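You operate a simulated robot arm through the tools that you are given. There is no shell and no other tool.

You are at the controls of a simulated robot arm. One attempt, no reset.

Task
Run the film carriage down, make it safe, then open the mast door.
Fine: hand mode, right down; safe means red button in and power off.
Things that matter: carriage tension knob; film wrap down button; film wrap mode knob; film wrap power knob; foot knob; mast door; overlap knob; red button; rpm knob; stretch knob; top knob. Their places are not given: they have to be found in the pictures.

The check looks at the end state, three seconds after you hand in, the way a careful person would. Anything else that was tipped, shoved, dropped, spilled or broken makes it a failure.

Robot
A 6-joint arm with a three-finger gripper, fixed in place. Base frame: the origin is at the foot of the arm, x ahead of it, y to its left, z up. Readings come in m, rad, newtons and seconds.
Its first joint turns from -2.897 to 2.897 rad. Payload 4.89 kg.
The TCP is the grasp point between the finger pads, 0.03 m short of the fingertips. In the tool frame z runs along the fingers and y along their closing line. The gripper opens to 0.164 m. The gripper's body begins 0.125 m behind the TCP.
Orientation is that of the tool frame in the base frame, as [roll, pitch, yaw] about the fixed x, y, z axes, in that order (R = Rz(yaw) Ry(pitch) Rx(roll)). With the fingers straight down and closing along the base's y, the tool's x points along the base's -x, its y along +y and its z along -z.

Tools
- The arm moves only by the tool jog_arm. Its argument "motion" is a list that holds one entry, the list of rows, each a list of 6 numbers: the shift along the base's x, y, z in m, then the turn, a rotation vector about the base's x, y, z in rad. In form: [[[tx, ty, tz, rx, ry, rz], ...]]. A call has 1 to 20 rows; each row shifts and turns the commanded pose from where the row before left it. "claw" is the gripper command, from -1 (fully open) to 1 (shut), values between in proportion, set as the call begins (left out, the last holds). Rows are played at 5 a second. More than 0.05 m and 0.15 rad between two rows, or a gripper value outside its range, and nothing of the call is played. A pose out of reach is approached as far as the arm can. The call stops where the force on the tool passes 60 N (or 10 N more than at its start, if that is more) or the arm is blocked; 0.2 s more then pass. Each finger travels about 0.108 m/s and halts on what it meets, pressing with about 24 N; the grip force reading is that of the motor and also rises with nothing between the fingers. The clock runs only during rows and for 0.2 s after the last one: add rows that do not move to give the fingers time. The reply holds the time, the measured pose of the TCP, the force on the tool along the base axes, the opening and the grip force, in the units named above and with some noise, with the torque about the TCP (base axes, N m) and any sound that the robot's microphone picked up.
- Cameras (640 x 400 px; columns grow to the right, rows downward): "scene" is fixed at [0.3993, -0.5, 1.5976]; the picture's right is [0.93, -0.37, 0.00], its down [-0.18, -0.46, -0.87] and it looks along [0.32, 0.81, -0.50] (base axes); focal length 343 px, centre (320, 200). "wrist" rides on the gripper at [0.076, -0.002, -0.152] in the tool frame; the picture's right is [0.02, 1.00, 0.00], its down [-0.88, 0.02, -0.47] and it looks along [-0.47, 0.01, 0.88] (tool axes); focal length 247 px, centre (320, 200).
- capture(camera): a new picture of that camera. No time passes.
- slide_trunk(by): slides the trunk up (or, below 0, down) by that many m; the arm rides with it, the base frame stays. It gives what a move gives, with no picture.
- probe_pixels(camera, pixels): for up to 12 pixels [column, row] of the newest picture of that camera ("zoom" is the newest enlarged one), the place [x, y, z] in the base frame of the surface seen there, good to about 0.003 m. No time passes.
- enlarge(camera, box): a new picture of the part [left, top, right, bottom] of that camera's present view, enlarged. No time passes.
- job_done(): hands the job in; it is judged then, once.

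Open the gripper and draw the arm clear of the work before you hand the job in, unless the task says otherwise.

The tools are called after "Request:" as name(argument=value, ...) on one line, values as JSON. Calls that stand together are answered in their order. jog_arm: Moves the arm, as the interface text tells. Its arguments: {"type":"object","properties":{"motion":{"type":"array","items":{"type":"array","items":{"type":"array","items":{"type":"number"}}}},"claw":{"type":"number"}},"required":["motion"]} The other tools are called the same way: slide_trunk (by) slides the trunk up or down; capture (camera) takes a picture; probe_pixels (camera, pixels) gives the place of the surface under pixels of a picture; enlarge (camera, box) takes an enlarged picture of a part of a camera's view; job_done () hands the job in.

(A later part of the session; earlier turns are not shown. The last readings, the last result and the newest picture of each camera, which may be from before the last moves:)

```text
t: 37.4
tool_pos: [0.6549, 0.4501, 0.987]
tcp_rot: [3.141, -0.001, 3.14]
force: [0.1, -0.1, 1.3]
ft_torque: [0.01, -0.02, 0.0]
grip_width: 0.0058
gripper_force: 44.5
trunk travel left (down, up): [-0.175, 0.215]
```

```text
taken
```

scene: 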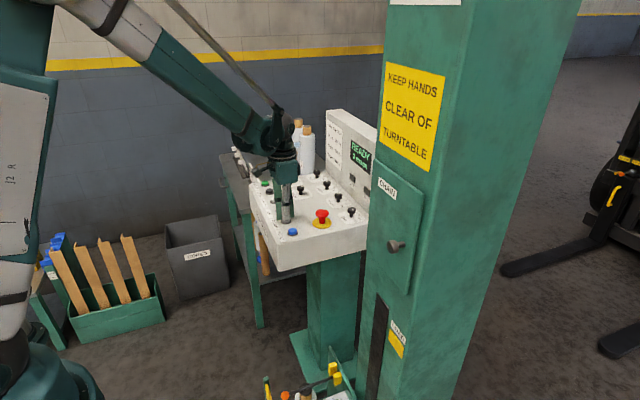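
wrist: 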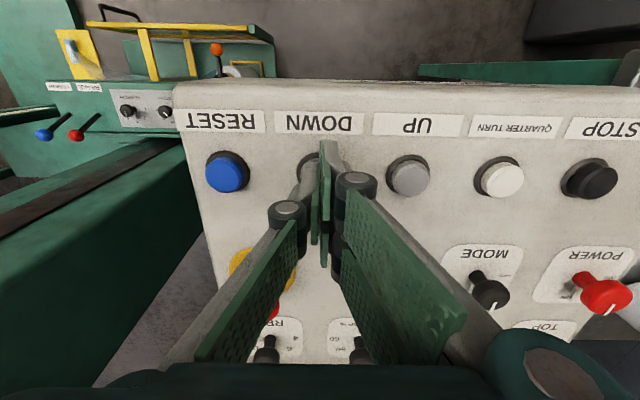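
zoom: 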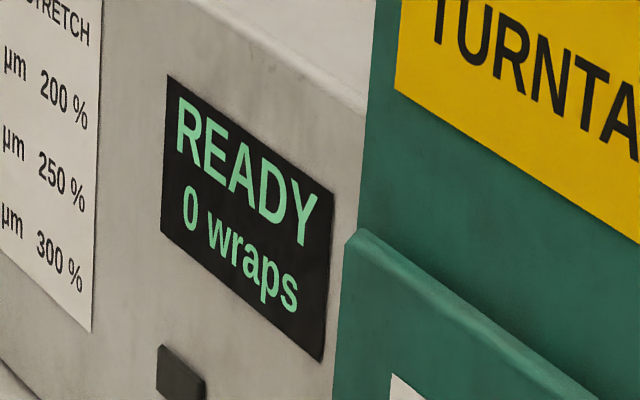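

The wrist view shows the carriage too (knobs at (127,110), (165,112)). I keep holding and track its height by probing.

Request:
probe_pixels(camera="wrist", pixels=[[145, 103], [100, 120], [145, 82], [240, 30]])

Request:
jog_arm(motion=[[[0, 0, 0, 0, 0, 0], [0, 0, 0, 0, 0, 0], [0, 0, 0, 0, 0, 0], [0, 0, 0, 0, 0, 0], [0, 0, 0, 0, 0, 0], [0, 0, 0, 0, 0, 0], [0, 0, 0, 0, 0, 0], [0, 0, 0, 0, 0, 0], [0, 0, 0, 0, 0, 0], [0, 0, 0, 0, 0, 0], [0, 0, 0, 0, 0, 0], [0, 0, 0, 0, 0, 0], [0, 0, 0, 0, 0, 0], [0, 0, 0, 0, 0, 0], [0, 0, 0, 0, 0, 0]]])

Request:
capture(camera="wrist")

Request:
capture(camera="scene")

```text
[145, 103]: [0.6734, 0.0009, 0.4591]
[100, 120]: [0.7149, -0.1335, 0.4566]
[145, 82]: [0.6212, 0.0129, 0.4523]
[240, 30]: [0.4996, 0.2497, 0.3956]
```

```text
t: 40.6
tool_pos: [0.6547, 0.4518, 0.9878]
tcp_rot: [3.141, 0.0, 3.139]
force: [-0.1, -0.1, 2.5]
ft_torque: [-0.03, -0.02, 0.0]
grip_width: 0.006
gripper_force: 44.8
trunk travel left (down, up): [-0.175, 0.215]
```

```text
taken
```

wrist: 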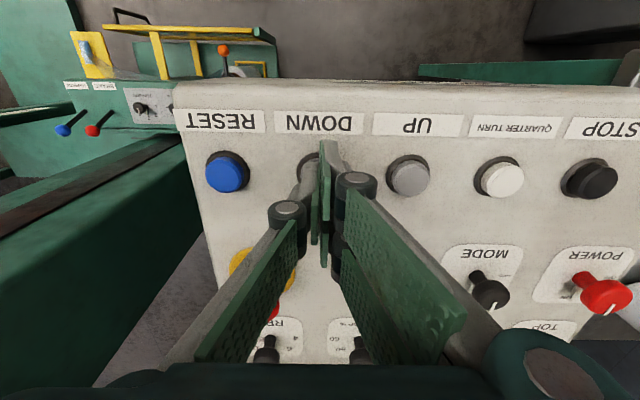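

```text
taken
```

scene: 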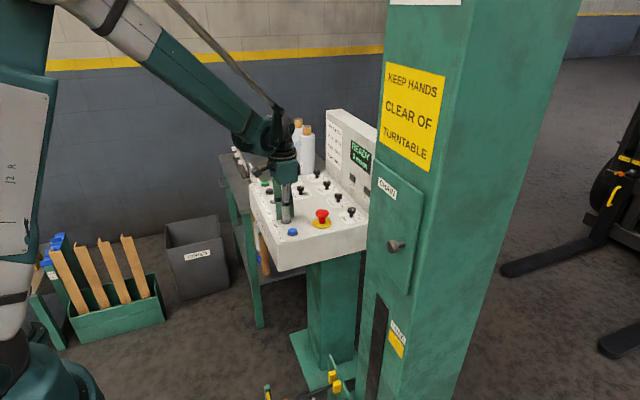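

The picture changed less than expected; I probe the panel height again to see if it reached the bottom.

Request:
probe_pixels(camera="wrist", pixels=[[158, 100], [115, 115], [150, 82], [245, 32]])

Request:
jog_arm(motion=[[[0, 0, 0, 0, 0, 0], [0, 0, 0, 0, 0, 0], [0, 0, 0, 0, 0, 0], [0, 0, 0, 0, 0, 0], [0, 0, 0, 0, 0, 0], [0, 0, 0, 0, 0, 0], [0, 0, 0, 0, 0, 0], [0, 0, 0, 0, 0, 0], [0, 0, 0, 0, 0, 0], [0, 0, 0, 0, 0, 0]]])

Request:
capture(camera="wrist")

Request:
probe_pixels(camera="wrist", pixels=[[158, 100], [115, 115], [150, 82], [245, 32]])

```text
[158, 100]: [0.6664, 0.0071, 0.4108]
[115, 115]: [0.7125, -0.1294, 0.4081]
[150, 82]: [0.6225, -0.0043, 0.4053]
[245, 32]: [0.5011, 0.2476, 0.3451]
```

```text
t: 42.8
tool_pos: [0.6557, 0.4522, 0.9874]
tcp_rot: [3.142, -0.002, 3.139]
force: [0.4, -0.2, 2.2]
ft_torque: [-0.01, -0.01, -0.02]
grip_width: 0.0064
gripper_force: 44.7
trunk travel left (down, up): [-0.175, 0.215]
```

```text
taken
```

wrist: 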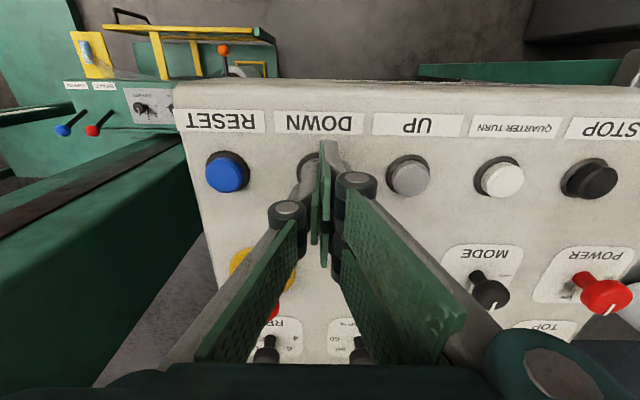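

```text
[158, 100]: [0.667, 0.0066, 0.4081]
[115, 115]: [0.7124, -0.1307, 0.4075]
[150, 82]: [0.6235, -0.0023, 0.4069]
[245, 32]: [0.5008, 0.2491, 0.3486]
```

The carriage has stopped at z≈0.408 (unchanged over 2 s). I release the button, lift, and check that the carriage is really at the bottom.

Request:
jog_arm(motion=[[[0, 0, 0.02, 0, 0, 0], [0, 0, 0.04, 0, 0, 0], [0, 0, 0.04, 0, 0, 0], [0, 0, 0.04, 0, 0, 0], [0, 0, 0, 0, 0, 0]]])

Request:
capture(camera="wrist")

Request:
enlarge(camera="scene", box=[240, 280, 400, 400])

Request:
enlarge(camera="scene", box=[230, 150, 370, 250])

```text
t: 44.0
tool_pos: [0.6552, 0.4494, 1.1274]
tcp_rot: [3.141, -0.001, 3.14]
force: [0.2, 0.1, 0.4]
ft_torque: [0.04, -0.08, 0.01]
grip_width: 0.0
gripper_force: 44.7
trunk travel left (down, up): [-0.175, 0.215]
```

```text
taken
```

wrist: 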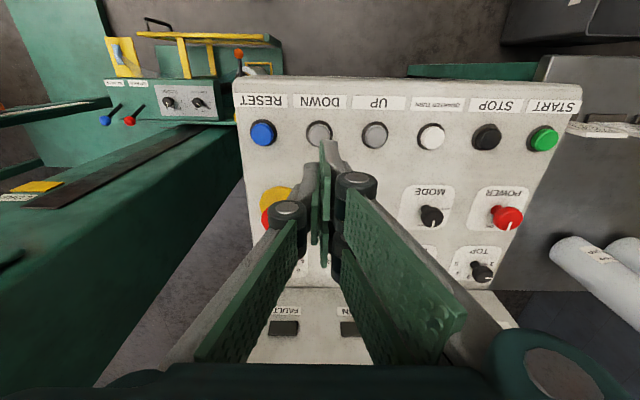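

```text
3.33 times, centred on (320, 340) of scene
```

zoom: 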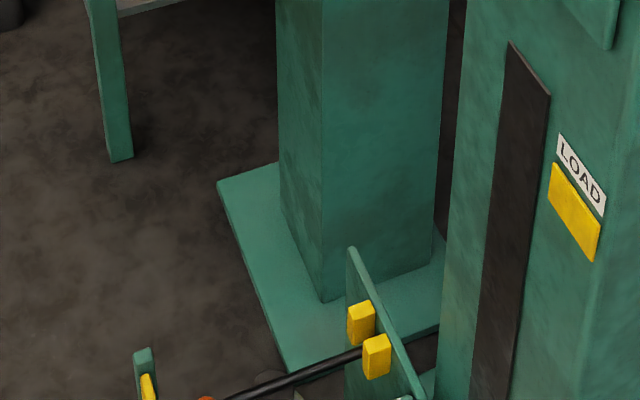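

```text
4.00 times, centred on (300, 200) of scene
```

zoom: 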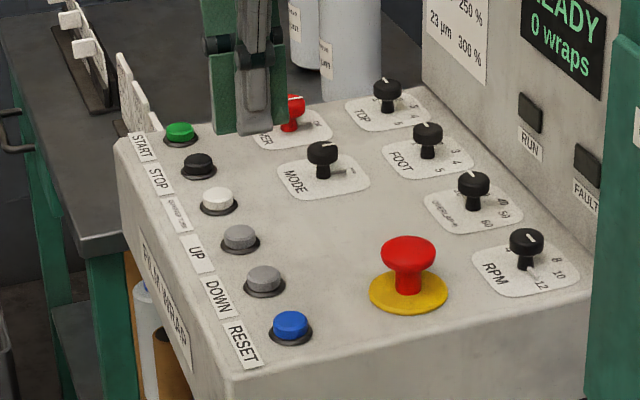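

Before making it safe, I inspect the carriage in the wrist view for any obstruction at the bottom.

Request:
enlarge(camera="wrist", box=[0, 0, 280, 175])

Request:
jog_arm(motion=[[[-0.02, -0.03, 0.03, 0, 0, 0], [-0.02, -0.03, 0.03, 0, 0, 0], [-0.02, -0.03, 0.03, 0, 0, 0], [-0.02, -0.03, 0.03, 0, 0, 0], [-0.02, -0.04, 0, 0, 0, 0], [-0.02, -0.04, 0, 0, 0, 0], [-0.02, -0.04, 0, 0, 0, 0], [-0.02, -0.04, 0, 0, 0, 0], [-0.02, -0.04, 0, 0, 0, 0], [0, 0, 0, 0, 0, 0]]])

Request:
capture(camera="wrist")

```text
2.29 times, centred on (140, 88) of wrist
```

zoom: 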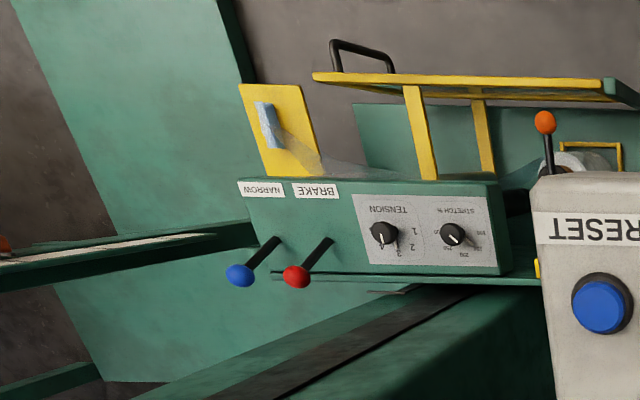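

```text
t: 46.2
tool_pos: [0.4727, 0.1302, 1.2469]
tcp_rot: [3.141, -0.001, 3.139]
force: [-1.2, -1.0, -0.7]
ft_torque: [-0.01, -0.1, -0.04]
grip_width: 0.0
gripper_force: 44.8
trunk travel left (down, up): [-0.175, 0.215]
```

```text
taken
```

wrist: 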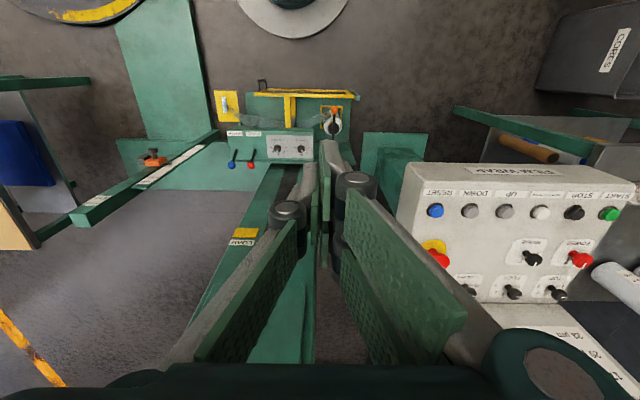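

I enlarge the carriage bottom and probe floor versus carriage parts.

Request:
enlarge(camera="wrist", box=[190, 60, 380, 180])

Request:
probe_pixels(camera="zoom", pixels=[[330, 230], [300, 290], [220, 180], [320, 110], [60, 130], [40, 230], [470, 120], [560, 150], [250, 60], [330, 120], [430, 110], [455, 190]])

```text
3.33 times, centred on (285, 120) of wrist
```

zoom: 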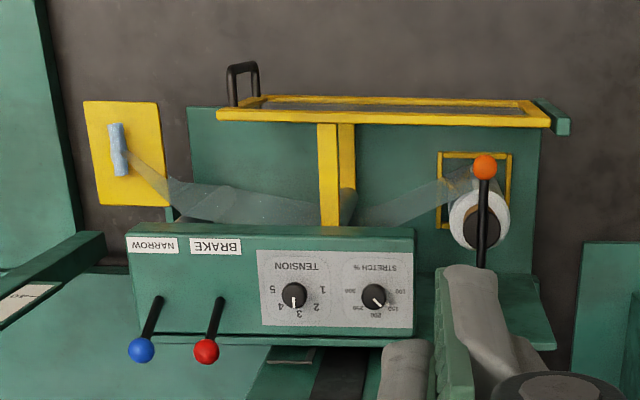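

```text
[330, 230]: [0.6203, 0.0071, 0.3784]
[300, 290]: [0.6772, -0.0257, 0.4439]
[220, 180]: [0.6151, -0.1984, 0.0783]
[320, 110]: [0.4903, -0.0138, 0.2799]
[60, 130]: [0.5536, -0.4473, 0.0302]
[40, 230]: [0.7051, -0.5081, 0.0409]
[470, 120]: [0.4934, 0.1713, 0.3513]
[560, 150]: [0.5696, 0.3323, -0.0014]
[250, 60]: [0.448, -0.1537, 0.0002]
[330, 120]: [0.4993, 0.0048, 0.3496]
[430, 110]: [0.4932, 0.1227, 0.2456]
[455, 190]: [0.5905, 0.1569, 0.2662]
```

Floor is z≈0 and the carriage base plate is at ≈0.078, so it is right down. Now I go back to the red mushroom (0.761, 0.396, top 1.001), y first then x.

Request:
jog_arm(motion=[[[0.01, 0.045, 0, 0, 0, 0], [0.01, 0.045, 0, 0, 0, 0], [0.02, 0.045, 0, 0, 0, 0], [0.02, 0.045, 0, 0, 0, 0], [0.025, 0.04, 0, 0, 0, 0], [0.025, 0.04, 0, 0, 0, 0], [0.045, 0.003, 0, 0, 0, 0], [0.045, 0.003, 0, 0, 0, 0], [0.045, 0, -0.02, 0, 0, 0], [0.043, 0, -0.02, 0, 0, 0], [0, 0, -0.045, 0, 0, 0], [0, 0, -0.045, 0, 0, 0], [0, 0, 0, 0, 0, 0]]])

Request:
capture(camera="wrist")

Request:
enlarge(camera="scene", box=[260, 130, 380, 250])

```text
t: 49.0
tool_pos: [0.7638, 0.3975, 1.1171]
tcp_rot: [3.141, 0.0, 3.14]
force: [0.3, 0.3, -0.6]
ft_torque: [0.05, -0.01, -0.02]
grip_width: 0.0
gripper_force: 44.5
trunk travel left (down, up): [-0.175, 0.215]
```

```text
taken
```

wrist: 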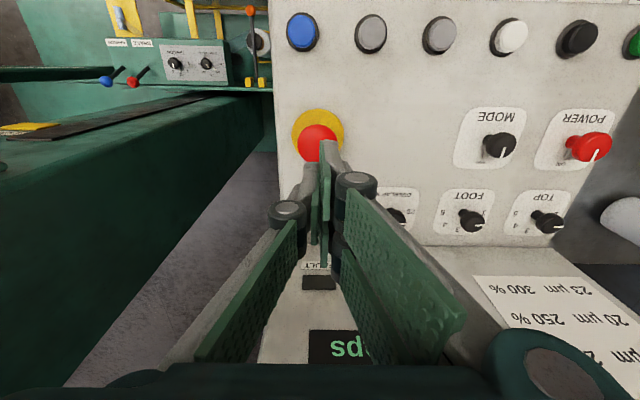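

```text
3.33 times, centred on (320, 190) of scene
```

zoom: 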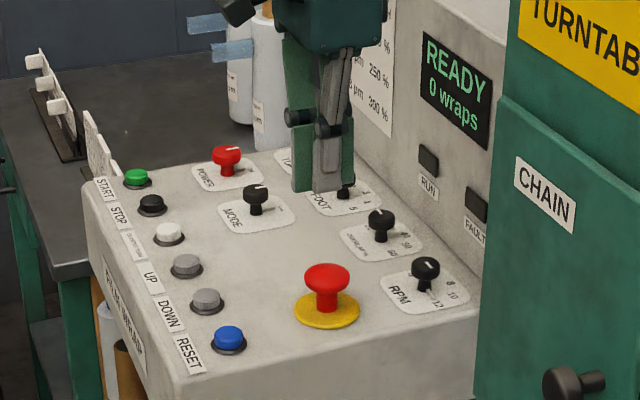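

The mushroom (317,142) is under the fingertips. I descend to just above, then press in small steps.

Request:
jog_arm(motion=[[[0, -0.001, -0.03, 0, 0, 0], [0, 0, -0.03, 0, 0, 0], [0, 0, -0.022, 0, 0, 0], [0, 0, -0.003, 0, 0, 0], [0, 0, -0.003, 0, 0, 0], [0, 0, -0.003, 0, 0, 0], [0, 0, 0, 0, 0, 0]]])

Request:
enlarge(camera="scene", box=[260, 130, 380, 250])

```text
t: 50.6
tool_pos: [0.763, 0.3954, 1.026]
tcp_rot: [3.141, 0.0, 3.14]
force: [0.4, 0.3, -1.0]
ft_torque: [-0.02, 0.02, -0.02]
grip_width: 0.0
gripper_force: 45.0
trunk travel left (down, up): [-0.175, 0.215]
```

```text
3.33 times, centred on (320, 190) of scene
```

zoom: 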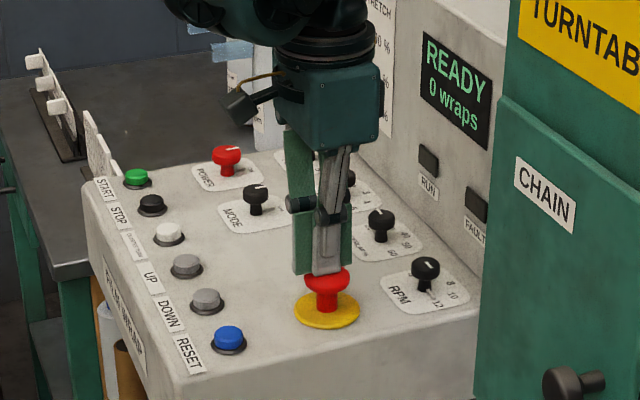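

Fingertips are at the cap but with no force yet. I press on in 3 mm steps.

Request:
jog_arm(motion=[[[0, 0, -0.003, 0, 0, 0], [0, 0, -0.003, 0, 0, 0], [0, 0, 0, 0, 0, 0]]])

Request:
enlarge(camera="scene", box=[260, 130, 380, 250])

```text
t: 51.4
tool_pos: [0.7624, 0.3948, 1.0198]
tcp_rot: [-3.141, 0.0, 3.139]
force: [-0.8, -0.1, 0.3]
ft_torque: [-0.02, -0.01, -0.02]
grip_width: 0.0002
gripper_force: 45.3
trunk travel left (down, up): [-0.175, 0.215]
```

```text
3.33 times, centred on (320, 190) of scene
```

zoom: 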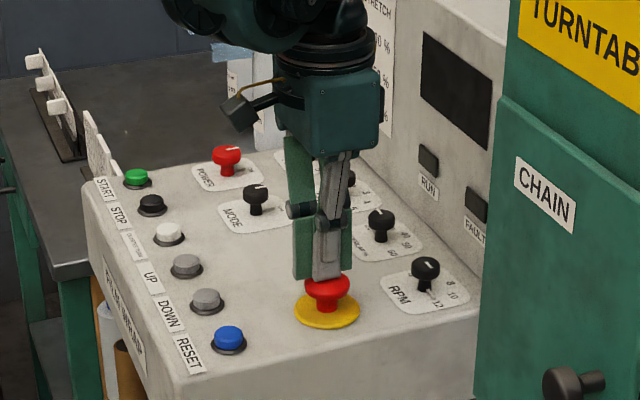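

The display went dark: the stop is in. I press 3 mm more to be sure it latches, then lift.

Request:
jog_arm(motion=[[[0, 0, -0.002, 0, 0, 0], [0, 0, -0.002, 0, 0, 0], [0, 0, 0, 0, 0, 0]]])

Request:
jog_arm(motion=[[[0, 0, 0.03, 0, 0, 0], [0, 0, 0.04, 0, 0, 0], [0, 0, 0.01, 0, 0, 0], [0, 0, 0, 0, 0, 0]]])

Request:
enlarge(camera="scene", box=[260, 130, 380, 250])

Request:
capture(camera="wrist")

```text
t: 52.2
tool_pos: [0.7621, 0.3967, 1.0172]
tcp_rot: [3.141, 0.002, 3.139]
force: [9.2, -0.8, 21.9]
ft_torque: [-0.04, -0.27, -0.02]
grip_width: 0.0061
gripper_force: 45.2
trunk travel left (down, up): [-0.175, 0.215]
```

```text
t: 53.2
tool_pos: [0.7634, 0.3956, 1.097]
tcp_rot: [-3.141, 0.0, 3.14]
force: [0.4, 0.0, 1.4]
ft_torque: [0.04, -0.05, -0.01]
grip_width: 0.0001
gripper_force: 44.7
trunk travel left (down, up): [-0.175, 0.215]
```

```text
3.33 times, centred on (320, 190) of scene
```

zoom: 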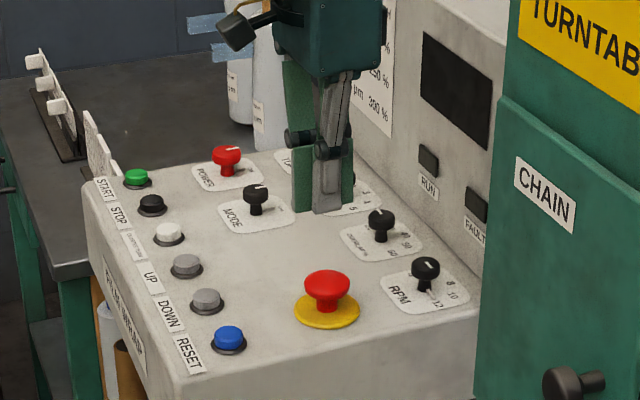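

```text
taken
```

wrist: 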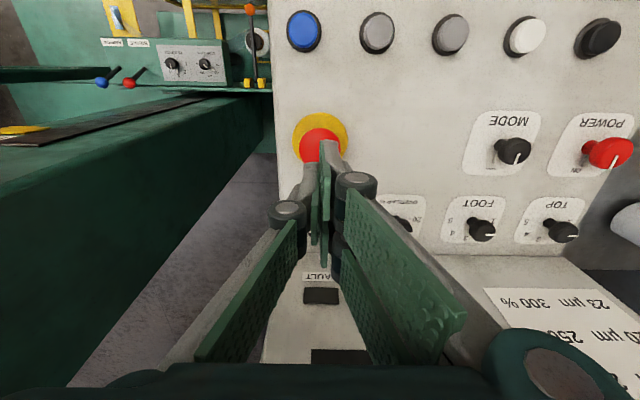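

Display stays dark and the mushroom sits lower than before. I probe its height to confirm it's latched in.

Request:
probe_pixels(camera="zoom", pixels=[[327, 282], [327, 272], [315, 278], [340, 280]])

Request:
jog_arm(motion=[[[0, 0.045, 0, 0, 0, -0.12], [0, 0.045, 0, 0, 0, -0.12], [0, 0.045, 0, 0, 0, -0.12], [0, 0.045, 0, 0, 0, -0.12], [0, 0.045, 0, 0, 0, -0.12], [0, 0.045, 0, 0, 0, -0.1], [0, 0.045, 0, 0, 0, -0.085], [0.0025, 0.0125, 0, 0, 0, 0], [0, 0, 0, 0, 0, 0]]], claw=0.15)

Request:
capture(camera="wrist")

```text
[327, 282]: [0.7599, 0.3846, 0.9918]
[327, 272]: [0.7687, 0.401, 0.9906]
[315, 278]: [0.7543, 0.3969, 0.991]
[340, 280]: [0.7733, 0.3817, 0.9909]
```

```text
t: 55.2
tool_pos: [0.7651, 0.724, 1.095]
tcp_rot: [-3.141, 0.0, 2.355]
force: [0.3, 1.2, -0.2]
ft_torque: [-0.1, -0.03, 0.02]
grip_width: 0.0695
gripper_force: 0.1
trunk travel left (down, up): [-0.175, 0.215]
```

```text
taken
```

wrist: 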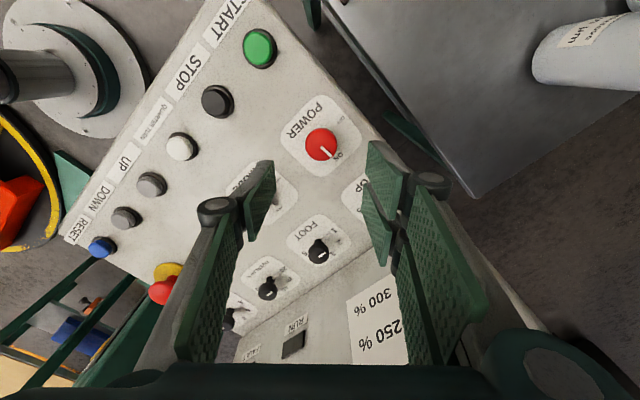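

The mushroom is at 0.991 (was 1.001), so it's latched. POWER at (321,145) is under the tool at −45° yaw; I descend and grip it to turn it back +90° to OFF.

Request:
jog_arm(motion=[[[0, 0, -0.03, 0, 0, 0], [0, 0, -0.03, 0, 0, 0], [0, 0, -0.03, 0, 0, 0], [0, 0, -0.013, 0, 0, 0], [0, 0, 0, 0, 0, 0]]])

Request:
jog_arm(motion=[[[0, 0, 0, 0, 0, 0], [0, 0, 0, 0, 0, 0], [0, 0, 0, 0, 0, 0], [0, 0, 0, 0, 0, 0]]], claw=1)

Request:
capture(camera="wrist")

```text
t: 56.4
tool_pos: [0.7656, 0.7218, 0.9944]
tcp_rot: [3.14, 0.0, 2.356]
force: [0.1, 0.9, 0.4]
ft_torque: [-0.06, 0.05, -0.01]
grip_width: 0.0699
gripper_force: 0.0
trunk travel left (down, up): [-0.175, 0.215]
```

```text
t: 57.4
tool_pos: [0.7658, 0.724, 0.9959]
tcp_rot: [3.141, 0.0, 2.355]
force: [35.6, 37.8, 22.4]
ft_torque: [1.01, -0.89, -0.07]
grip_width: 0.0343
gripper_force: 44.6
trunk travel left (down, up): [-0.175, 0.215]
```

```text
taken
```

wrist: 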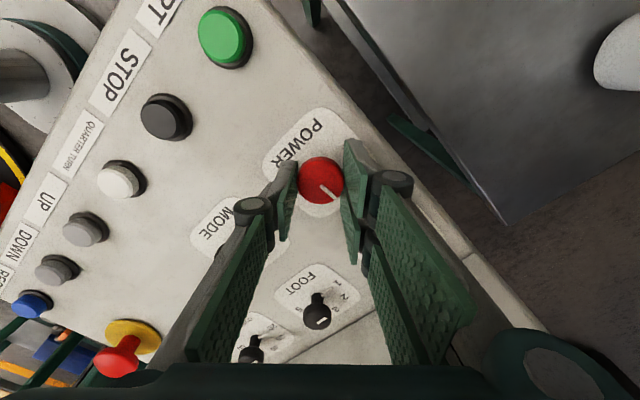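

Gripped, but with ~50 N lateral bias. I shift the command (+,+) to relieve it.

Request:
jog_arm(motion=[[[0.001, 0.001, 0, 0, 0, 0], [0, 0, 0, 0, 0, 0]]])

```text
t: 58.0
tool_pos: [0.7651, 0.7239, 0.9959]
tcp_rot: [3.141, 0.0, 2.354]
force: [23.9, 28.4, 27.6]
ft_torque: [0.75, -0.49, -0.04]
grip_width: 0.0344
gripper_force: 45.5
trunk travel left (down, up): [-0.175, 0.215]
```

It's decreasing; a bit more shift, then I begin turning counter-clockwise.

Request:
jog_arm(motion=[[[0.001, 0.001, 0.001, 0, 0, 0], [0, 0, 0, 0, 0, 0], [0, 0, 0, 0, 0, 0.1], [0, 0, 0, 0, 0, 0.1], [0, 0, 0, 0, 0, 0.1], [0, 0, 0, 0, 0, 0.1], [0, 0, 0, 0, 0, 0]]])

Request:
capture(camera="wrist")

```text
t: 59.6
tool_pos: [0.7655, 0.7239, 0.9952]
tcp_rot: [-3.142, 0.0, 2.757]
force: [-11.9, -12.8, 4.7]
ft_torque: [-0.31, 0.41, 0.01]
grip_width: 0.0344
gripper_force: 44.9
trunk travel left (down, up): [-0.175, 0.215]
```

```text
taken
```

wrist: 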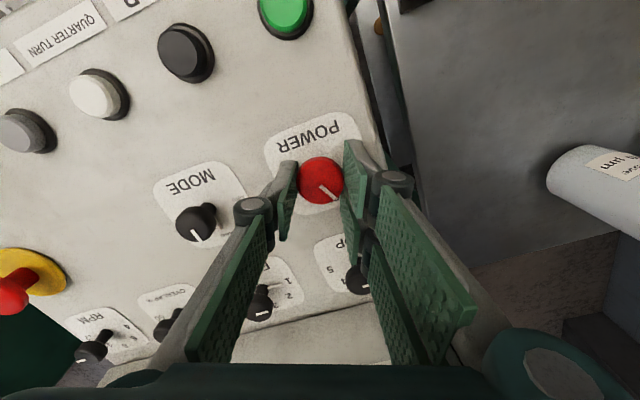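

The knob turns with the gripper. I continue the remaining ~1.17 rad to OFF.

Request:
jog_arm(motion=[[[-0.0005, -0.0005, 0, 0, 0, 0.1], [0, 0, 0, 0, 0, 0.1], [0, 0, 0, 0, 0, 0.1], [0, 0, 0, 0, 0, 0.1], [0, 0, 0, 0, 0, 0.1], [0, 0, 0, 0, 0, 0.1], [0, 0, 0, 0, 0, 0.1], [0, 0, 0, 0, 0, 0.1], [0, 0, 0, 0, 0, 0.1], [0, 0, 0, 0, 0, 0.1], [0, 0, 0, 0, 0, 0.1], [0, 0, 0, 0, 0, 0.08], [0, 0, 0, 0, 0, 0]]])

Request:
capture(camera="wrist")

```text
t: 62.4
tool_pos: [0.7654, 0.7247, 0.9944]
tcp_rot: [3.141, 0.001, -2.347]
force: [-7.8, 8.8, 19.1]
ft_torque: [0.18, 0.22, -0.48]
grip_width: 0.0341
gripper_force: 45.1
trunk travel left (down, up): [-0.175, 0.215]
```

```text
taken
```

wrist: 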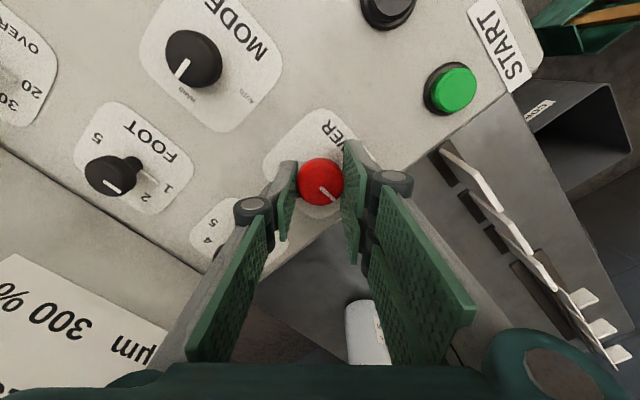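

POWER's mark is back at +y (OFF), with the stop torque felt (−0.48). I release, lift, and check.

Request:
jog_arm(motion=[[[0, 0, 0, 0, 0, 0], [0, 0, 0, 0, 0, 0], [0, 0, 0, 0, 0, 0]]], claw=0.15)

Request:
jog_arm(motion=[[[0, 0, 0.03, 0, 0, 0], [0, 0, 0.03, 0, 0, 0], [0, 0, 0.04, 0, 0, 0], [0, 0, 0.04, 0, 0, 0], [0, 0, 0, 0, 0, 0]]])

Request:
capture(camera="wrist")

Request:
enlarge(camera="scene", box=[240, 150, 380, 250])

```text
t: 63.2
tool_pos: [0.7667, 0.7258, 0.9936]
tcp_rot: [3.14, -0.001, -2.347]
force: [0.8, 0.5, -0.5]
ft_torque: [0.04, 0.01, 0.0]
grip_width: 0.0699
gripper_force: 0.1
trunk travel left (down, up): [-0.175, 0.215]
```

```text
t: 64.4
tool_pos: [0.7662, 0.7228, 1.1349]
tcp_rot: [3.141, 0.0, -2.348]
force: [-0.2, -0.5, 0.4]
ft_torque: [0.05, -0.06, 0.01]
grip_width: 0.0696
gripper_force: 0.0
trunk travel left (down, up): [-0.175, 0.215]
```

```text
taken
```

wrist: 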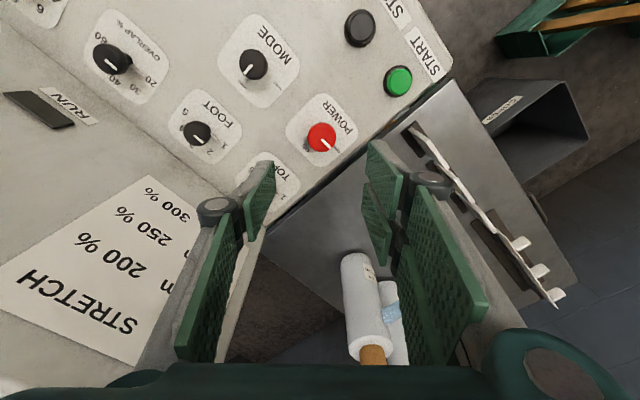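

```text
4.00 times, centred on (310, 200) of scene
```

zoom: 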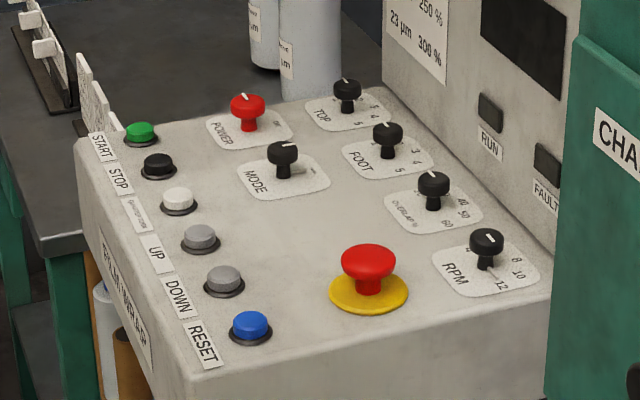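

POWER is OFF, MODE is HAND, the mushroom is in, and the other knobs look unchanged. Next is the mast door: I enlarge it and probe its outline and knob.

Request:
enlarge(camera="scene", box=[355, 150, 435, 310])

Request:
probe_pixels(camera="scene", pixels=[[380, 168], [420, 200], [406, 288], [370, 258], [392, 246], [398, 246], [401, 244], [395, 241], [395, 251], [426, 230], [366, 200], [432, 250]])

```text
2.50 times, centred on (395, 230) of scene
```

zoom: 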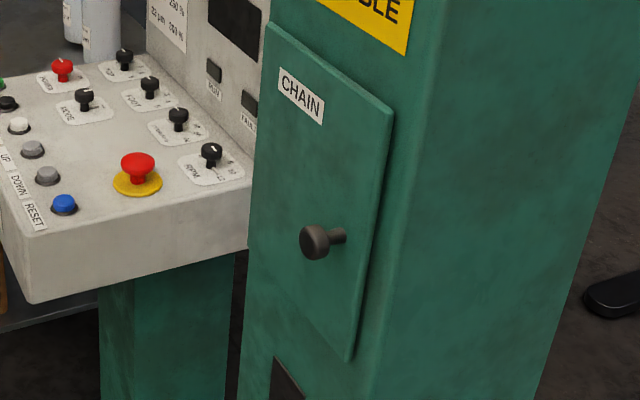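

```text
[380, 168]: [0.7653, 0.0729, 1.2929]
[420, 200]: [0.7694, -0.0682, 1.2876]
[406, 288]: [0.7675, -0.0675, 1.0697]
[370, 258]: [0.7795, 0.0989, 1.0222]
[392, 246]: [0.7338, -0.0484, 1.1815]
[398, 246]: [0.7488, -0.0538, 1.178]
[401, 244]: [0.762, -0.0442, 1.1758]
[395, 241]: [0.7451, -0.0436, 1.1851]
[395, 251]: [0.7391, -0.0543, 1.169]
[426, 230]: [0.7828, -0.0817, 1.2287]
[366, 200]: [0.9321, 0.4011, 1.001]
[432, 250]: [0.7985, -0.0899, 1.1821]
```

The door front is at x≈0.766, y from −0.07 to ~+0.085, z 1.06–1.30; the knob head is at (0.740, −0.047, 1.178), hinge on the +y side. I retreat to free space at (0.55, 0.2, 1.30) with neutral yaw.

Request:
jog_arm(motion=[[[0, 0, 0.03, 0, 0, 0], [0, 0, 0.03, 0, 0, 0], [-0.0166, -0.0402, 0.0085, 0, 0, -0.061], [-0.0166, -0.0402, 0.0085, 0, 0, -0.061], [-0.0166, -0.0402, 0.0085, 0, 0, -0.061], [-0.0166, -0.0402, 0.0085, 0, 0, -0.061], [-0.0166, -0.0402, 0.0085, 0, 0, -0.061], [-0.0166, -0.0402, 0.0085, 0, 0, -0.061], [-0.0166, -0.0402, 0.0085, 0, 0, -0.061], [-0.0166, -0.0402, 0.0085, 0, 0, -0.061], [-0.0166, -0.0402, 0.0085, 0, 0, -0.061], [-0.0166, -0.0402, 0.0085, 0, 0, -0.061], [-0.0166, -0.0402, 0.0085, 0, 0, -0.061], [-0.0166, -0.0402, 0.0085, 0, 0, -0.061], [-0.0166, -0.0402, 0.0085, 0, 0, -0.061], [0, 0, 0, 0, 0, 0]]])

Request:
capture(camera="wrist")

Request:
capture(camera="scene")

```text
t: 67.8
tool_pos: [0.5508, 0.2019, 1.3052]
tcp_rot: [-3.14, 0.001, 3.14]
force: [-1.5, -0.9, 0.0]
ft_torque: [0.07, -0.1, 0.02]
grip_width: 0.0697
gripper_force: 0.0
trunk travel left (down, up): [-0.175, 0.215]
```

```text
taken
```

wrist: 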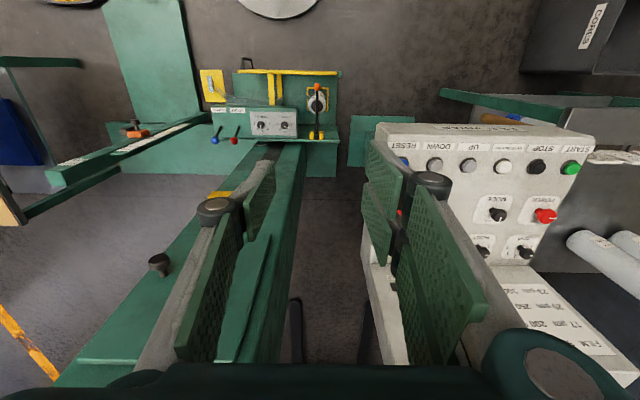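

```text
taken
```

scene: 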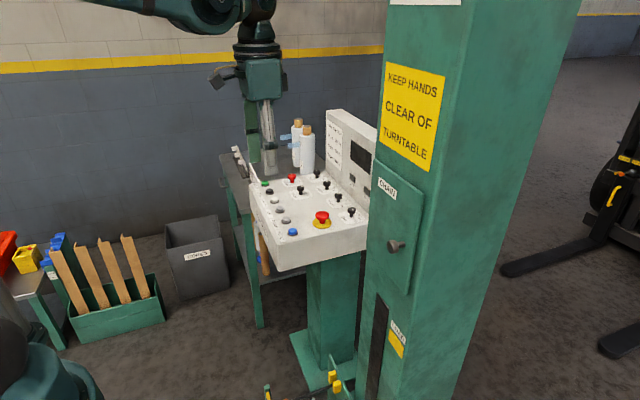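

Now I pitch the tool from down to forward (+x) in free space, checking the result.

Request:
jog_arm(motion=[[[0, -0.015, 0, 0, -0.1309, 0], [0, -0.015, 0, 0, -0.1309, 0], [0, -0.015, 0, 0, -0.1309, 0], [0, -0.015, 0, 0, -0.1309, 0], [0, -0.015, 0, 0, -0.1309, 0], [0, -0.015, 0, 0, -0.1309, 0], [0, 0, 0, 0, 0, 0]]])

Request:
capture(camera="scene")

```text
t: 69.4
tool_pos: [0.5497, 0.1118, 1.305]
tcp_rot: [3.14, 0.788, 3.141]
force: [-0.5, -0.3, -0.8]
ft_torque: [0.04, -0.05, 0.0]
grip_width: 0.0697
gripper_force: 0.0
trunk travel left (down, up): [-0.175, 0.215]
```

```text
taken
```

scene: 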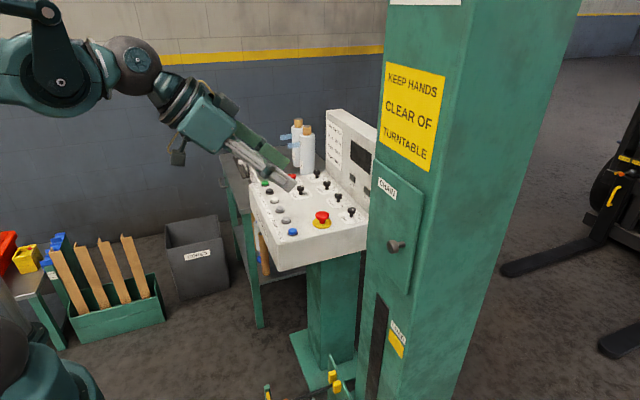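

Tilted 45° without trouble. I continue to horizontal.

Request:
jog_arm(motion=[[[0, -0.012, 0, 0, -0.1309, 0], [0, -0.012, 0, 0, -0.1309, 0], [0, -0.012, 0, 0, -0.1309, 0], [0, -0.012, 0, 0, -0.1309, 0], [0, -0.012, 0, 0, -0.1309, 0], [0, -0.012, 0, 0, -0.1309, 0], [0, 0, 0, 0, 0, 0]]])

Request:
capture(camera="scene")

Request:
capture(camera="wrist")

```text
t: 71.0
tool_pos: [0.5507, 0.0385, 1.3053]
tcp_rot: [0.672, 1.57, 0.673]
force: [-0.9, 0.3, 0.5]
ft_torque: [0.02, 0.03, 0.01]
grip_width: 0.0698
gripper_force: 0.1
trunk travel left (down, up): [-0.175, 0.215]
```

```text
taken
```

scene: 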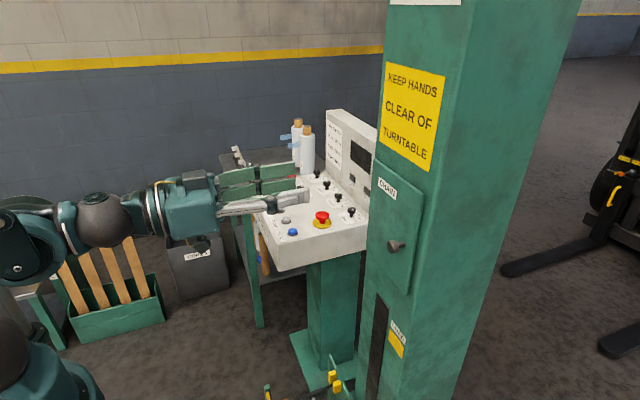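

```text
taken
```

wrist: 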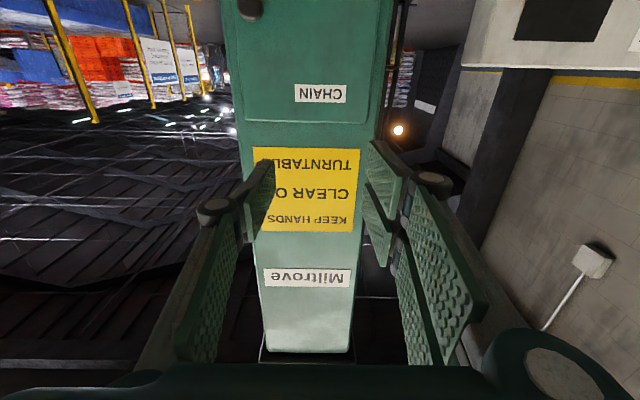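

The tool is horizontal. I roll it −90° about x so the fingers close vertically (camera on the −y side), while moving toward the knob's y and z.

Request:
jog_arm(motion=[[[0, -0.0071, -0.0104, -0.1309, 0, 0], [0, -0.0071, -0.0104, -0.1309, 0, 0], [0, -0.0071, -0.0104, -0.1309, 0, 0], [0, -0.0071, -0.0104, -0.1309, 0, 0], [0, -0.0071, -0.0104, -0.1309, 0, 0], [0, -0.0071, -0.0104, -0.1309, 0, 0], [0, -0.0071, -0.0104, -0.1309, 0, 0], [0, -0.0071, -0.0104, -0.1309, 0, 0], [0, -0.0071, -0.0104, -0.1309, 0, 0], [0, -0.0071, -0.0104, -0.1309, 0, 0], [0, -0.0071, -0.0104, -0.1309, 0, 0], [0, -0.0071, -0.0104, -0.1309, 0, 0], [0, 0, 0, 0, 0, 0]]])

Request:
capture(camera="scene")

Request:
capture(camera="wrist")

```text
t: 73.8
tool_pos: [0.5501, -0.0462, 1.1876]
tcp_rot: [-1.574, -0.002, -1.571]
force: [0.3, 0.3, -0.6]
ft_torque: [0.03, -0.03, -0.01]
grip_width: 0.0694
gripper_force: 0.0
out of reach, approached as far as the arm can: row 12
trunk travel left (down, up): [-0.175, 0.215]
```

```text
taken
```

scene: 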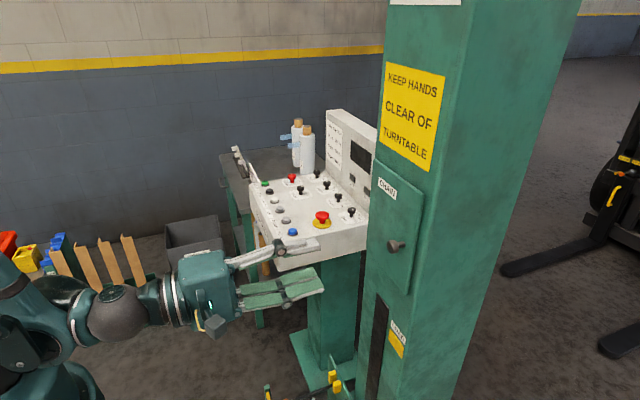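

```text
taken
```

wrist: 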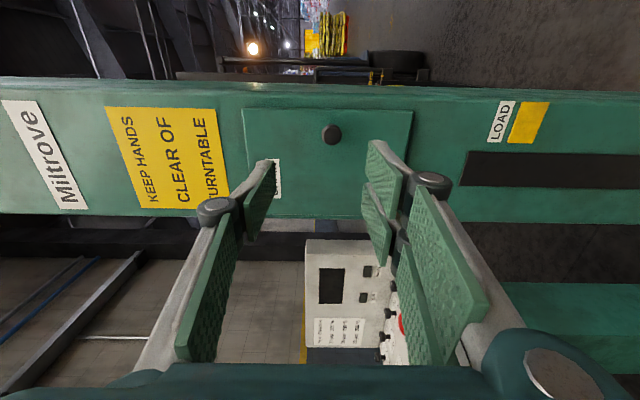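

The tool is now facing the door with the knob at (331,133) in the wrist view. One row hit a reach limit, but the pose is good; I probe the knob and door edges from here.

Request:
probe_pixels(camera="wrist", pixels=[[331, 133], [322, 133], [340, 133], [331, 125], [331, 142], [250, 114], [405, 116], [330, 112], [330, 212], [300, 216], [400, 160], [331, 180]])

Request:
enlarge(camera="wrist", box=[230, 90, 430, 230])

```text
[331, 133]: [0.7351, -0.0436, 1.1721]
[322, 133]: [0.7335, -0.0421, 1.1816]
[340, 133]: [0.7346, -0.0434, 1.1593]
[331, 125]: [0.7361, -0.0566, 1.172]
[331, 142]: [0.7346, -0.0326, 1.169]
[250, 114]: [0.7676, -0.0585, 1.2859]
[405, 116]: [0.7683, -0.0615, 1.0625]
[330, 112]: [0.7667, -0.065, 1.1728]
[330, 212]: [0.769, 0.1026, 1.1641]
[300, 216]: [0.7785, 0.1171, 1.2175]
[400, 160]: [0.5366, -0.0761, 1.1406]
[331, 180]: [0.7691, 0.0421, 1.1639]
```

```text
2.86 times, centred on (330, 160) of wrist
```

zoom: 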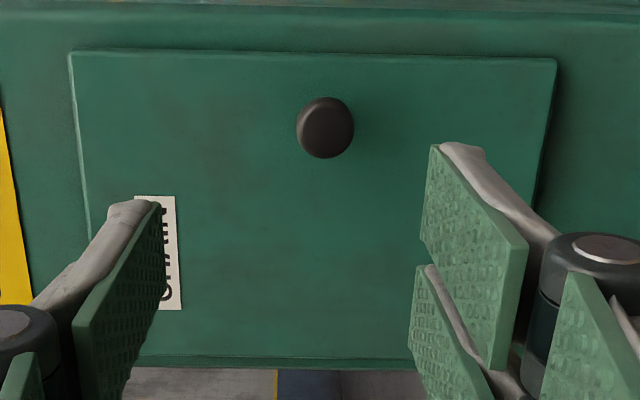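

The knob centre is (0.735, −0.044, 1.171), radius ~13 mm; the hinge side is y≈+0.107. I advance to x≈0.66 and align y, z.

Request:
jog_arm(motion=[[[0.035, 0, 0, 0, 0, 0], [0.035, 0.001, -0.006, 0, 0, 0], [0.04, 0.001, -0.01, 0, 0, 0], [0, 0, 0, 0, 0, 0]]])

Request:
capture(camera="wrist")

```text
t: 74.8
tool_pos: [0.6639, -0.0415, 1.1759]
tcp_rot: [-1.575, 0.001, -1.571]
force: [0.5, 0.3, -0.5]
ft_torque: [0.01, -0.02, 0.01]
grip_width: 0.0699
gripper_force: 0.1
out of reach, approached as far as the arm can: row 3
trunk travel left (down, up): [-0.175, 0.215]
```

```text
taken
```

wrist: 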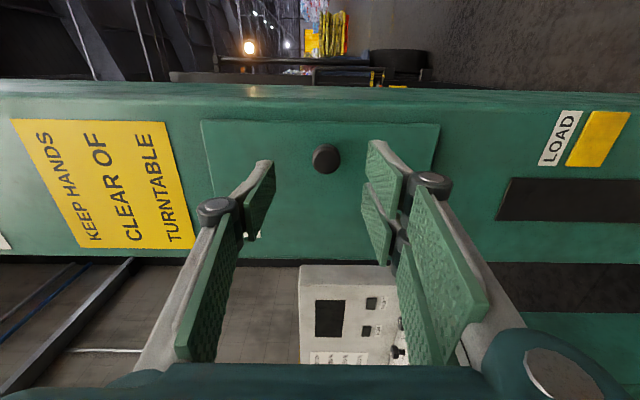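

The reach limit here seems to be the arm folding too close to its shoulder. I raise the tool 0.15 m and then slide the trunk down 0.15 m, which leaves the tool at the same height with more room.

Request:
jog_arm(motion=[[[-0.01, 0, 0.04, 0, 0, 0], [-0.01, 0, 0.04, 0, 0, 0], [0, 0, 0.04, 0, 0, 0], [0, 0, 0.03, 0, 0, 0], [0, 0, 0, 0, 0, 0]]])

Request:
slide_trunk(by=-0.15)

Request:
capture(camera="scene")

Request:
capture(camera="wrist")

```text
t: 76.0
tool_pos: [0.6412, -0.0423, 1.3296]
tcp_rot: [-1.571, 0.0, -1.572]
force: [0.0, 0.0, 0.3]
ft_torque: [0.0, 0.02, -0.02]
grip_width: 0.0697
gripper_force: 0.3
trunk travel left (down, up): [-0.175, 0.215]
```

```text
t: 77.8
tool_pos: [0.6429, -0.0416, 1.1781]
tcp_rot: [-1.572, 0.0, -1.571]
force: [0.1, 0.5, 0.1]
ft_torque: [0.0, 0.03, 0.01]
grip_width: 0.0697
gripper_force: 0.1
trunk travel left (down, up): [-0.025, 0.365]
```

```text
taken
```

scene: 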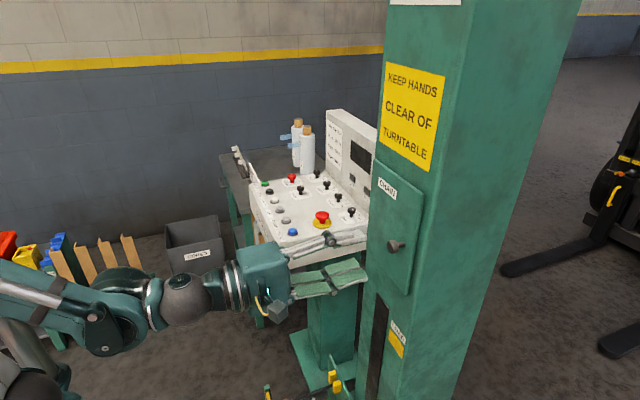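

```text
taken
```

wrist: 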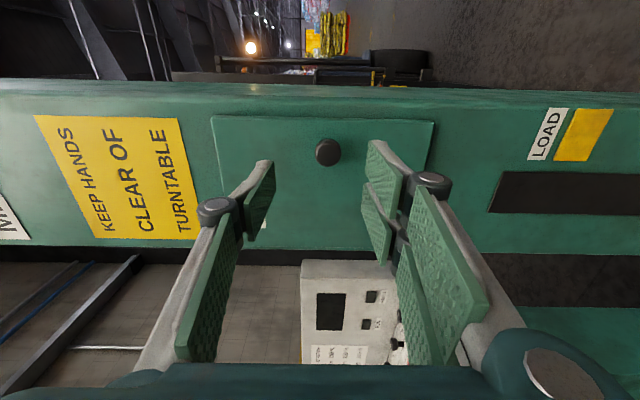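

Now at (0.643, −0.042, 1.178) with the knob at (327,152). I advance to x≈0.70 while lowering 6 mm, and check alignment.

Request:
jog_arm(motion=[[[0.02, -0.001, -0.003, 0, 0, 0], [0.02, -0.001, -0.003, 0, 0, 0], [0.017, 0, -0.001, 0, 0, 0], [0, 0, 0, 0, 0, 0]]])

Request:
capture(camera="wrist")

Request:
enlarge(camera="scene", box=[330, 190, 450, 310])

```text
t: 78.8
tool_pos: [0.6994, -0.0448, 1.1713]
tcp_rot: [-1.572, -0.001, -1.571]
force: [-0.4, 0.1, -0.2]
ft_torque: [0.02, 0.0, -0.03]
grip_width: 0.0695
gripper_force: 0.0
trunk travel left (down, up): [-0.025, 0.365]
```

```text
taken
```

wrist: 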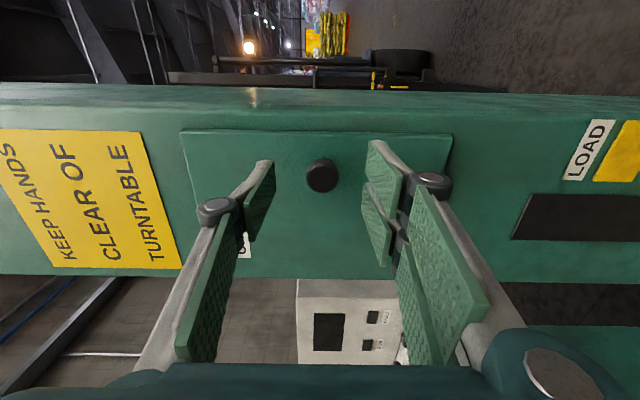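

```text
3.33 times, centred on (390, 250) of scene
```

zoom: 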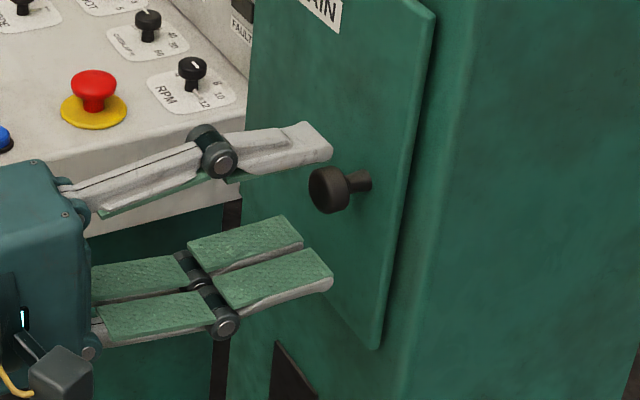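

Aligned: knob at (322,175), on the tool axis. I advance 29 mm so the fingers straddle the head, then close.

Request:
jog_arm(motion=[[[0.015, 0, 0, 0, 0, 0], [0.014, 0, 0, 0, 0, 0], [0, 0, 0, 0, 0, 0]]])

Request:
jog_arm(motion=[[[0, 0, 0, 0, 0, 0], [0, 0, 0, 0, 0, 0], [0, 0, 0, 0, 0, 0], [0, 0, 0, 0, 0, 0]]], claw=1)

Request:
enlarge(camera="scene", box=[330, 190, 450, 310])

```text
t: 79.5
tool_pos: [0.7282, -0.0447, 1.1709]
tcp_rot: [-1.57, 0.0, -1.57]
force: [0.2, -0.2, 0.1]
ft_torque: [0.0, 0.03, -0.02]
grip_width: 0.0693
gripper_force: 0.1
trunk travel left (down, up): [-0.025, 0.365]
```

```text
t: 80.5
tool_pos: [0.7292, -0.0447, 1.1694]
tcp_rot: [-1.572, -0.001, -1.571]
force: [-9.0, -0.2, -37.6]
ft_torque: [-0.19, 0.71, 0.14]
grip_width: 0.0264
gripper_force: 44.9
trunk travel left (down, up): [-0.025, 0.365]
```

```text
3.33 times, centred on (390, 250) of scene
```

zoom: 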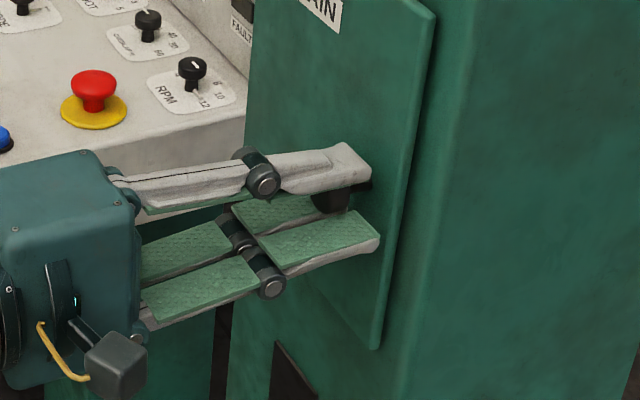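

Gripped the knob (width 0.026) with a −38 N z bias. I shift 1.5 mm down to relieve it and pull the first ~0.1 rad of the door arc.

Request:
jog_arm(motion=[[[0, 0, -0.0015, 0, 0, 0], [0, 0, 0, 0, 0, 0], [-0.0075, 0.0025, 0, 0, 0, -0.05], [-0.0075, 0.0028, 0, 0, 0, -0.05], [0, 0, 0, 0, 0, 0]]])

Request:
capture(camera="wrist")

Request:
enlarge(camera="scene", box=[330, 150, 450, 310])

```text
t: 81.8
tool_pos: [0.7129, -0.0391, 1.1689]
tcp_rot: [-1.57, 0.0, -1.672]
force: [7.8, -1.4, 4.0]
ft_torque: [0.09, -0.05, -1.29]
grip_width: 0.0265
gripper_force: 45.0
trunk travel left (down, up): [-0.025, 0.365]
```

```text
taken
```

wrist: 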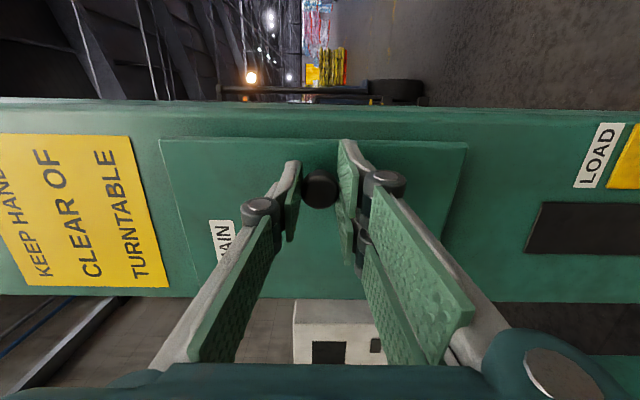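

```text
2.50 times, centred on (390, 230) of scene
```

zoom: 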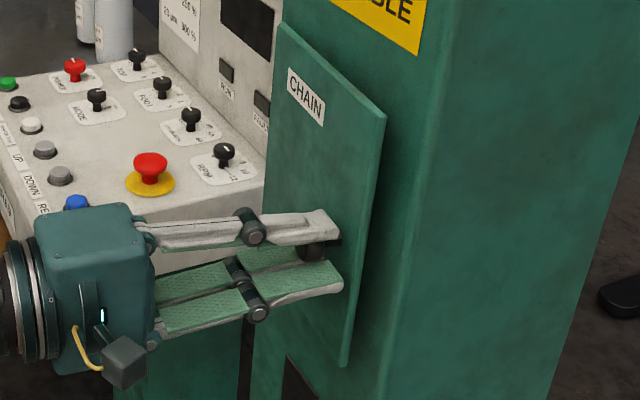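

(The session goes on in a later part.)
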